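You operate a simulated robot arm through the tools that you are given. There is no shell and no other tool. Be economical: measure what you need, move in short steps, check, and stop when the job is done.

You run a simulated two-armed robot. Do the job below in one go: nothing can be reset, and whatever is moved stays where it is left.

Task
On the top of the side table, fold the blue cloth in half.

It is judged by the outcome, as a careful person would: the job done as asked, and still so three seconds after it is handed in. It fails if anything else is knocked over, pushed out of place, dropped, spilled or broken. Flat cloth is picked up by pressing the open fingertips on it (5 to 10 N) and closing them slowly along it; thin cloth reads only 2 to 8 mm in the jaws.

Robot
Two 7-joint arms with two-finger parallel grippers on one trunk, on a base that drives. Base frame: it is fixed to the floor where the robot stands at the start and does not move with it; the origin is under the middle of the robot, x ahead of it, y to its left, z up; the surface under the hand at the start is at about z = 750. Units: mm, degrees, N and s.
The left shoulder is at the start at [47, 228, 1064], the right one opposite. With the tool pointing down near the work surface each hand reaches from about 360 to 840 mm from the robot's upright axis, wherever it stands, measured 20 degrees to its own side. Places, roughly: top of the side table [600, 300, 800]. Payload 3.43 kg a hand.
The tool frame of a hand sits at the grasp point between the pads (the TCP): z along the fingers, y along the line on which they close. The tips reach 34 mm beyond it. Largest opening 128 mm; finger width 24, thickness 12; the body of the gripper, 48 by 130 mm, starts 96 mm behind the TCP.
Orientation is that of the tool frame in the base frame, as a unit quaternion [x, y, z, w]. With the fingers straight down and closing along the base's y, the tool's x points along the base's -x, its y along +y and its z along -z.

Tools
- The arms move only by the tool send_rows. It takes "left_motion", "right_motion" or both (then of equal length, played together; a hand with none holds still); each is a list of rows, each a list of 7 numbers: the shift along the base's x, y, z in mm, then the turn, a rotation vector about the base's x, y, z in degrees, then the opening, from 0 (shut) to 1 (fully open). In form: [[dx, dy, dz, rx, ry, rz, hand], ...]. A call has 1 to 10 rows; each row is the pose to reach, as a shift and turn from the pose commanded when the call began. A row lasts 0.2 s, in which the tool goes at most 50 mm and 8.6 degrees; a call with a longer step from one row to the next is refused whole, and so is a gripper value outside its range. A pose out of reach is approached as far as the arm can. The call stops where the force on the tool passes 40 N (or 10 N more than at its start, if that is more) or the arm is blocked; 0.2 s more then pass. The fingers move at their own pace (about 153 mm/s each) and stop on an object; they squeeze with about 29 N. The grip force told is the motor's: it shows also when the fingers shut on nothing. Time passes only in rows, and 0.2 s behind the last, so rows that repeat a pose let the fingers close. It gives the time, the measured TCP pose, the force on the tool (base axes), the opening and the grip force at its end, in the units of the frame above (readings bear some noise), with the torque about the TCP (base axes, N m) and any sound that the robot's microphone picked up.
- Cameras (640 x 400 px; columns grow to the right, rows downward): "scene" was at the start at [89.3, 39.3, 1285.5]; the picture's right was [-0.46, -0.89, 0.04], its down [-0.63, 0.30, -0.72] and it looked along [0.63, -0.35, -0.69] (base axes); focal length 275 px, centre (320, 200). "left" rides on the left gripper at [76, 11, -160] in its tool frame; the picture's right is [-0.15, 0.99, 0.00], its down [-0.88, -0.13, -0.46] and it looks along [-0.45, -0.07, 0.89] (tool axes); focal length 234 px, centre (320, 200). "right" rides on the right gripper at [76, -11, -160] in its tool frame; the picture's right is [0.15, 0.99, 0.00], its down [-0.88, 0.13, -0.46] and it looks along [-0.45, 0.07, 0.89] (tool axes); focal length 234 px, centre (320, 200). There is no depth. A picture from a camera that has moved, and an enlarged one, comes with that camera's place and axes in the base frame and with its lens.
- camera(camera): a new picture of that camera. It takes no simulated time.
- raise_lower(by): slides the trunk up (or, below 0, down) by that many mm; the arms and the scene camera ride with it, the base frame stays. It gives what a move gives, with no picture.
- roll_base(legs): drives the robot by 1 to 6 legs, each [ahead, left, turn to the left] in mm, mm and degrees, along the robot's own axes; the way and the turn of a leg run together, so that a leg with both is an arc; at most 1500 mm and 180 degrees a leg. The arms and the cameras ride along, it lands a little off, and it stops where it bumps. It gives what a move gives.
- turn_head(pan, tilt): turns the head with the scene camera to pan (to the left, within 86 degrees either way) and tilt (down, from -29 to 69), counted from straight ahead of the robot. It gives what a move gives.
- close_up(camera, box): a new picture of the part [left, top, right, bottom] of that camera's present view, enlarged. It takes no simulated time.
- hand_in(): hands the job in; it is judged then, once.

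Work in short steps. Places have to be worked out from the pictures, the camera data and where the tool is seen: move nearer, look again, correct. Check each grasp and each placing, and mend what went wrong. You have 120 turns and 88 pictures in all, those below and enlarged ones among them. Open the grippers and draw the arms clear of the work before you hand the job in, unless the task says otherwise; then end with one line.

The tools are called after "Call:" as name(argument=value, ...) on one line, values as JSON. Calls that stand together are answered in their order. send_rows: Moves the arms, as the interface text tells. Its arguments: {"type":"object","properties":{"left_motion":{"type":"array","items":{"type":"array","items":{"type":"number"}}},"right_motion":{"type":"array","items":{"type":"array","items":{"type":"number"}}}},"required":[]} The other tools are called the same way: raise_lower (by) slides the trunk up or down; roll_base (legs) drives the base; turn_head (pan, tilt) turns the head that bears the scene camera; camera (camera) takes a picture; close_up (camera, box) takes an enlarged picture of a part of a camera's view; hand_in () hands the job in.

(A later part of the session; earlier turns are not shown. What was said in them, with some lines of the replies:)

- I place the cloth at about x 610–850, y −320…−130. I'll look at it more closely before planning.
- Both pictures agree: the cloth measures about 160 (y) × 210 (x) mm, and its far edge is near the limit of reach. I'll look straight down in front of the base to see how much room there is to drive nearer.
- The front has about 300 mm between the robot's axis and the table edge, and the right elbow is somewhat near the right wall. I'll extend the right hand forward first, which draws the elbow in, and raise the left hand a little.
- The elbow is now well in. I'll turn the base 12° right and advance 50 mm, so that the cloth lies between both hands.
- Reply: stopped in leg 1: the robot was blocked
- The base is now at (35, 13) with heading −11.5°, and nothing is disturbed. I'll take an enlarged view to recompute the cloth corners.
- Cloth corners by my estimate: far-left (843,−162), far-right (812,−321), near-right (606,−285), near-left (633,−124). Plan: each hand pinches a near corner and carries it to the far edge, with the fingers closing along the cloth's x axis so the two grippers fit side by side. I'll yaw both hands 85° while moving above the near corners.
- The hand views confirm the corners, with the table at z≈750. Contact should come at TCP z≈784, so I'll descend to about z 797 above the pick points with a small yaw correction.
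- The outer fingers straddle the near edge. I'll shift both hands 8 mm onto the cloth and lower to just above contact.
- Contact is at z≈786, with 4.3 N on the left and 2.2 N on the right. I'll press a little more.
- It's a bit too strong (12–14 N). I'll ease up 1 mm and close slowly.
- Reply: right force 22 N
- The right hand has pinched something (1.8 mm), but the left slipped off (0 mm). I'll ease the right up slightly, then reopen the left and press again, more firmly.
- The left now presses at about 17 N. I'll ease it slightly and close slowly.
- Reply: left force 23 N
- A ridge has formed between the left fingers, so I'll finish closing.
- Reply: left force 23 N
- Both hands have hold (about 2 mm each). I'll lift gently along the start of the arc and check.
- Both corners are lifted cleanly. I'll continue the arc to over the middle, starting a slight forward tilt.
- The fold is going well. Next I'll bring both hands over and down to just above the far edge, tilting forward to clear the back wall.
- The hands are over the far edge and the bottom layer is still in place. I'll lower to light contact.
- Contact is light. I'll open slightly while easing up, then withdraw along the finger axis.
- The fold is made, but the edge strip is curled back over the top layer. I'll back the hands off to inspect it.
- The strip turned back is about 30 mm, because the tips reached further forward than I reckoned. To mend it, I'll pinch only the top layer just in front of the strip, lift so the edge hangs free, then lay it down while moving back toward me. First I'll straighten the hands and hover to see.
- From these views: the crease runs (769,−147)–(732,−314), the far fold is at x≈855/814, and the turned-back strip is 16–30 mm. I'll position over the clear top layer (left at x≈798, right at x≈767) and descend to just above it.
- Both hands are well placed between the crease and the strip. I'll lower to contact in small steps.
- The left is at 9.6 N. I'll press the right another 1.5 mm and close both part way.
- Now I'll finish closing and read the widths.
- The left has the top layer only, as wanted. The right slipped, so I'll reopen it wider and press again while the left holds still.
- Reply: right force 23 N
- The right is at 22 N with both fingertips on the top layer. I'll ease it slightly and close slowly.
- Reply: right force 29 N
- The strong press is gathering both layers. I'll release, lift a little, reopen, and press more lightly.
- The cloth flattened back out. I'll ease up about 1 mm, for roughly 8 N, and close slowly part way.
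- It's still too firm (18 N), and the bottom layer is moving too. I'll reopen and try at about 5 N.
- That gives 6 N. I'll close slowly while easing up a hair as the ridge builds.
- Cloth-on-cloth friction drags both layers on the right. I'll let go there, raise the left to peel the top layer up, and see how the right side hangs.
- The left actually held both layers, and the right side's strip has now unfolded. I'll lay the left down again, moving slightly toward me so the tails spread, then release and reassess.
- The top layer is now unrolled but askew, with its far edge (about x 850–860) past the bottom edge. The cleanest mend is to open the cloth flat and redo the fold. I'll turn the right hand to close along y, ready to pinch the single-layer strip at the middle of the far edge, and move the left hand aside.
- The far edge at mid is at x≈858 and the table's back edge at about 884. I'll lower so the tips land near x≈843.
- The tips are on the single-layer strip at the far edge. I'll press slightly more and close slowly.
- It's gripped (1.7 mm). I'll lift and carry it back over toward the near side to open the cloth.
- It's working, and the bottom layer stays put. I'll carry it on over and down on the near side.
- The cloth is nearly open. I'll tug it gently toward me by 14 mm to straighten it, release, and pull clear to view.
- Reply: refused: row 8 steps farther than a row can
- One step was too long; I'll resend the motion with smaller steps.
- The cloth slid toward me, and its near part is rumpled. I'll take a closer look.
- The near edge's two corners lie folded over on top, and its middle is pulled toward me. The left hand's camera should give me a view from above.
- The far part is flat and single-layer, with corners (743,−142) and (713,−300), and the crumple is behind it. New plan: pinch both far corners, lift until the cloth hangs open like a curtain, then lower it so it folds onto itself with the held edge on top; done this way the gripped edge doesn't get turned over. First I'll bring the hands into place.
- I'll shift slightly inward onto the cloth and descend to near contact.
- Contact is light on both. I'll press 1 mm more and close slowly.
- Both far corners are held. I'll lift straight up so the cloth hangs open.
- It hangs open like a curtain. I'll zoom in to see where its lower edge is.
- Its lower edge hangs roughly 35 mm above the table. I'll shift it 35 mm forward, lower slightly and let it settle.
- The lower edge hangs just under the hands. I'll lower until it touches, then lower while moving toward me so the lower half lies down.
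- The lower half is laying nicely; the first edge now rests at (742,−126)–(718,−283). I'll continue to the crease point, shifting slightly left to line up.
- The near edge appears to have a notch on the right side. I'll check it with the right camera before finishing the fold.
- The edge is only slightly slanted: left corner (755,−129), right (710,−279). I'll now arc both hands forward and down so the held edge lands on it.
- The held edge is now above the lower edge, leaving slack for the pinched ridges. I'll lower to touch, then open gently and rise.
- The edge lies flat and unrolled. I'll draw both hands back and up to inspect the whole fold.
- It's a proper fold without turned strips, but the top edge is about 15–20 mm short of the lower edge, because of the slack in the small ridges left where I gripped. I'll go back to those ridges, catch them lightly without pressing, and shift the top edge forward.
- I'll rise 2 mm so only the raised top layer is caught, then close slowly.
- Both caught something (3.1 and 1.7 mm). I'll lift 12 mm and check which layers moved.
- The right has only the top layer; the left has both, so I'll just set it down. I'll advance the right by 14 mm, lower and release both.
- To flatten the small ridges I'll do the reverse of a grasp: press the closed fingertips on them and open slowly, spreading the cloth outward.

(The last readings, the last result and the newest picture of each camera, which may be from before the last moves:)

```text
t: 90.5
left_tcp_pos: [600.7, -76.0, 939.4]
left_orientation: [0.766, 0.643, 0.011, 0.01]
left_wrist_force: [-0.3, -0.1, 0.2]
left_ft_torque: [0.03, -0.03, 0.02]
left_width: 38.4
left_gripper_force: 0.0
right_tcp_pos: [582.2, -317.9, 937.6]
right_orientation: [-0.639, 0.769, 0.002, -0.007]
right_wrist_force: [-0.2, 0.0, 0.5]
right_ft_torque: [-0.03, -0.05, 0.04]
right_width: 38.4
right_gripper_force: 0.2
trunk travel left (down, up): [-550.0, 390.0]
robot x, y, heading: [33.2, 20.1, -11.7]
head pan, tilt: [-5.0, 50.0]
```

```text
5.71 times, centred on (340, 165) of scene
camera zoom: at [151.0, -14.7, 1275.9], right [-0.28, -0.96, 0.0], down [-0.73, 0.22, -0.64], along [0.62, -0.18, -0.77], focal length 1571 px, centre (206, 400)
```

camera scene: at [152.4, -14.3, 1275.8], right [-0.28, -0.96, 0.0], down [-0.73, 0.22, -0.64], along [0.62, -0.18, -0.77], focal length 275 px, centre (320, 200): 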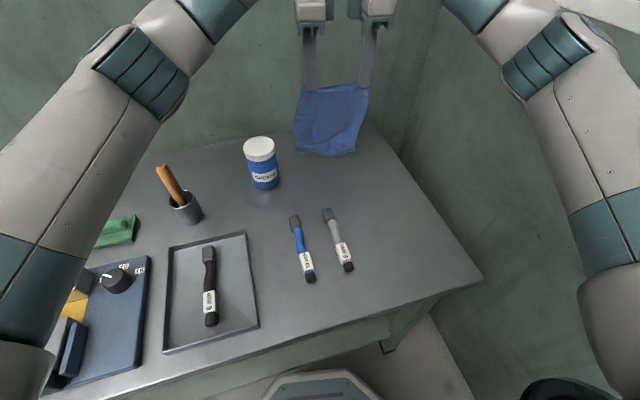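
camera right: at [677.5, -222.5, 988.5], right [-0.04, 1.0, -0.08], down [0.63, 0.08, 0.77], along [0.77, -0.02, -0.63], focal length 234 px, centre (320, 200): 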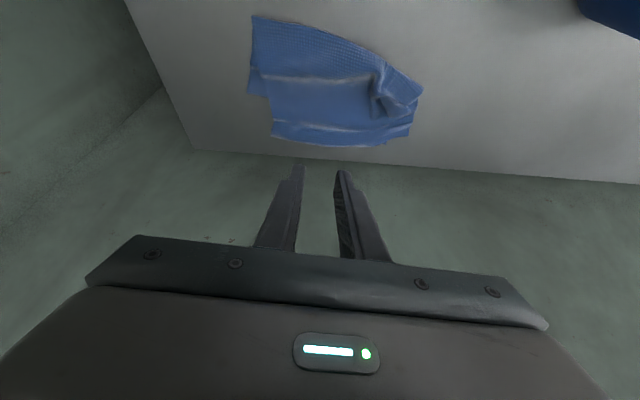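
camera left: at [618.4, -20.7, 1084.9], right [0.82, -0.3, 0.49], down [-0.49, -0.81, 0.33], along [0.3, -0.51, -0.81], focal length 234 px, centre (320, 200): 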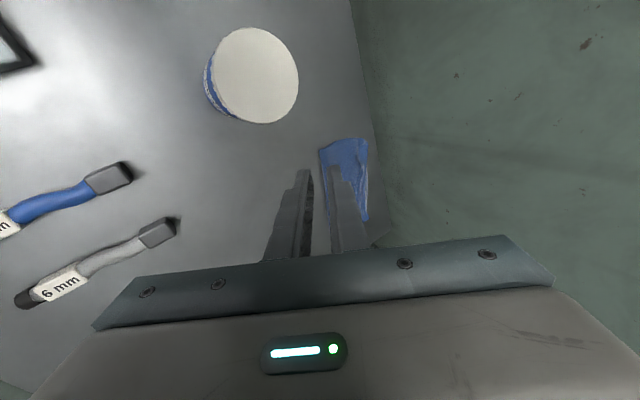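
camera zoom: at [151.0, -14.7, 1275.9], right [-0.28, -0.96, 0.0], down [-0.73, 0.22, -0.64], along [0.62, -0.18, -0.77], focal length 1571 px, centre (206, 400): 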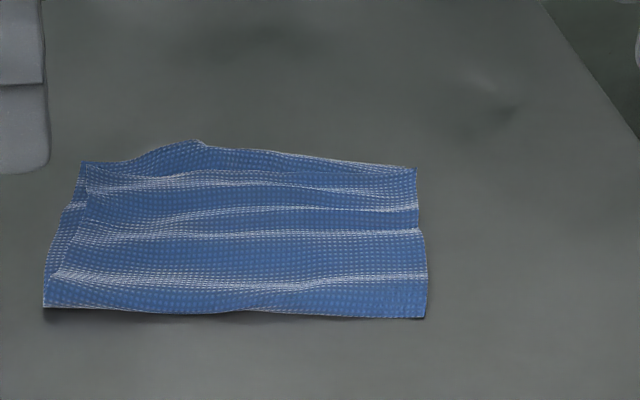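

The fold now looks neat, with the top edge within a few millimetres of the lower one. I'll open the grippers, draw back a bit more and make a final check of the whole table.

Call:
send_rows(left_motion=[[-20, 15, 15, 0, 0, 0, 0.6], [-45, 30, 30, 0, 0, 0, 1], [-70, 45, 40, 0, 0, 0, 1], [-70, 45, 40, 0, 0, 0, 1]], right_motion=[[-20, -5, 15, 0, 0, 0, 0.6], [-45, -10, 30, 0, 0, 0, 1], [-70, -15, 40, 0, 0, 0, 1], [-70, -15, 40, 0, 0, 0, 1]])

Call:
camera(camera="scene")

```text
t: 91.7
left_tcp_pos: [534.3, -9.0, 983.0]
left_orientation: [0.762, 0.647, 0.006, 0.015]
left_wrist_force: [-1.0, -0.4, 1.3]
left_ft_torque: [0.01, -0.08, -0.03]
left_width: 128.1
left_gripper_force: 0.1
right_tcp_pos: [520.8, -299.9, 978.3]
right_orientation: [-0.656, 0.755, 0.002, -0.014]
right_wrist_force: [0.1, 0.3, 0.3]
right_ft_torque: [0.0, -0.07, -0.01]
right_width: 128.1
right_gripper_force: 0.1
trunk travel left (down, up): [-550.0, 390.0]
robot x, y, heading: [32.6, 20.9, -10.2]
head pan, tilt: [-5.0, 50.0]
stopped in row 4 (right hand): the arm was blocked; the commanded pose is now the measured one
```

```text
3 pictures are left
camera scene: at [152.6, 5.7, 1278.0], right [-0.27, -0.96, 0.01], down [-0.74, 0.2, -0.65], along [0.62, -0.18, -0.76], focal length 275 px, centre (320, 200)
```

scene: 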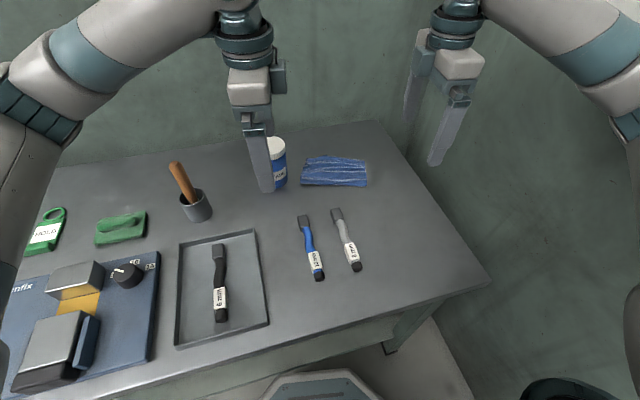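

The cloth is folded and everything else stands in place. The right elbow brushed the wall while drawing back, so I'll ease that arm forward a little and then hand in.

Call:
send_rows(right_motion=[[10, 5, 5, 0, 0, 0, 1], [25, 10, 10, 0, 0, 0, 1], [40, 10, 10, 0, 0, 0, 1], [40, 10, 10, 0, 0, 0, 1], [40, 10, 10, 0, 0, 0, 1]])

Call:
close_up(camera="scene", box=[220, 110, 420, 220])

```text
t: 92.9
left_tcp_pos: [534.7, -25.4, 979.5]
left_orientation: [0.764, 0.646, 0.01, 0.011]
left_wrist_force: [0.6, -0.6, 0.2]
left_ft_torque: [0.0, 0.03, 0.01]
left_width: 128.0
left_gripper_force: 0.0
right_tcp_pos: [561.1, -309.9, 984.0]
right_orientation: [-0.649, 0.761, 0.005, -0.01]
right_wrist_force: [0.6, 0.3, 0.2]
right_ft_torque: [0.01, 0.0, 0.0]
right_width: 128.2
right_gripper_force: 0.0
trunk travel left (down, up): [-550.0, 390.0]
robot x, y, heading: [33.5, 19.2, -11.2]
head pan, tilt: [-5.0, 50.0]
```

```text
3.20 times, centred on (320, 165) of scene
camera zoom: at [153.7, -11.4, 1275.8], right [-0.28, -0.96, 0.0], down [-0.74, 0.21, -0.64], along [0.62, -0.18, -0.77], focal length 880 px, centre (320, 312)
```

zoom: 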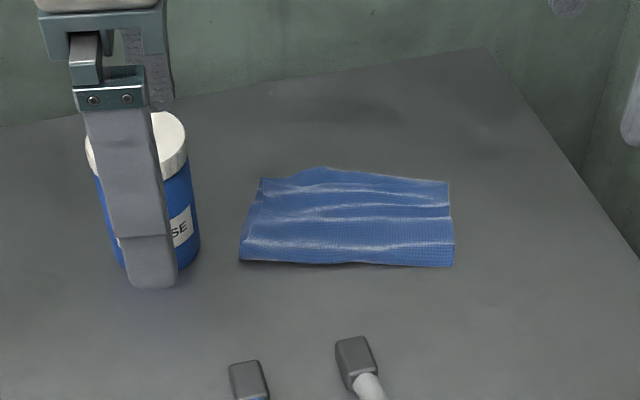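

The cloth lies folded in half, the grippers are open and clear, and nothing else has moved. I'm handing in.

Call:
hand_in()

```text
The job is handed in.
```

The blue cloth lies folded in half on the side table, with its edges matching to within about 10 mm and a few shallow wrinkles in the top layer; the last pictures show nothing else on the table disturbed.
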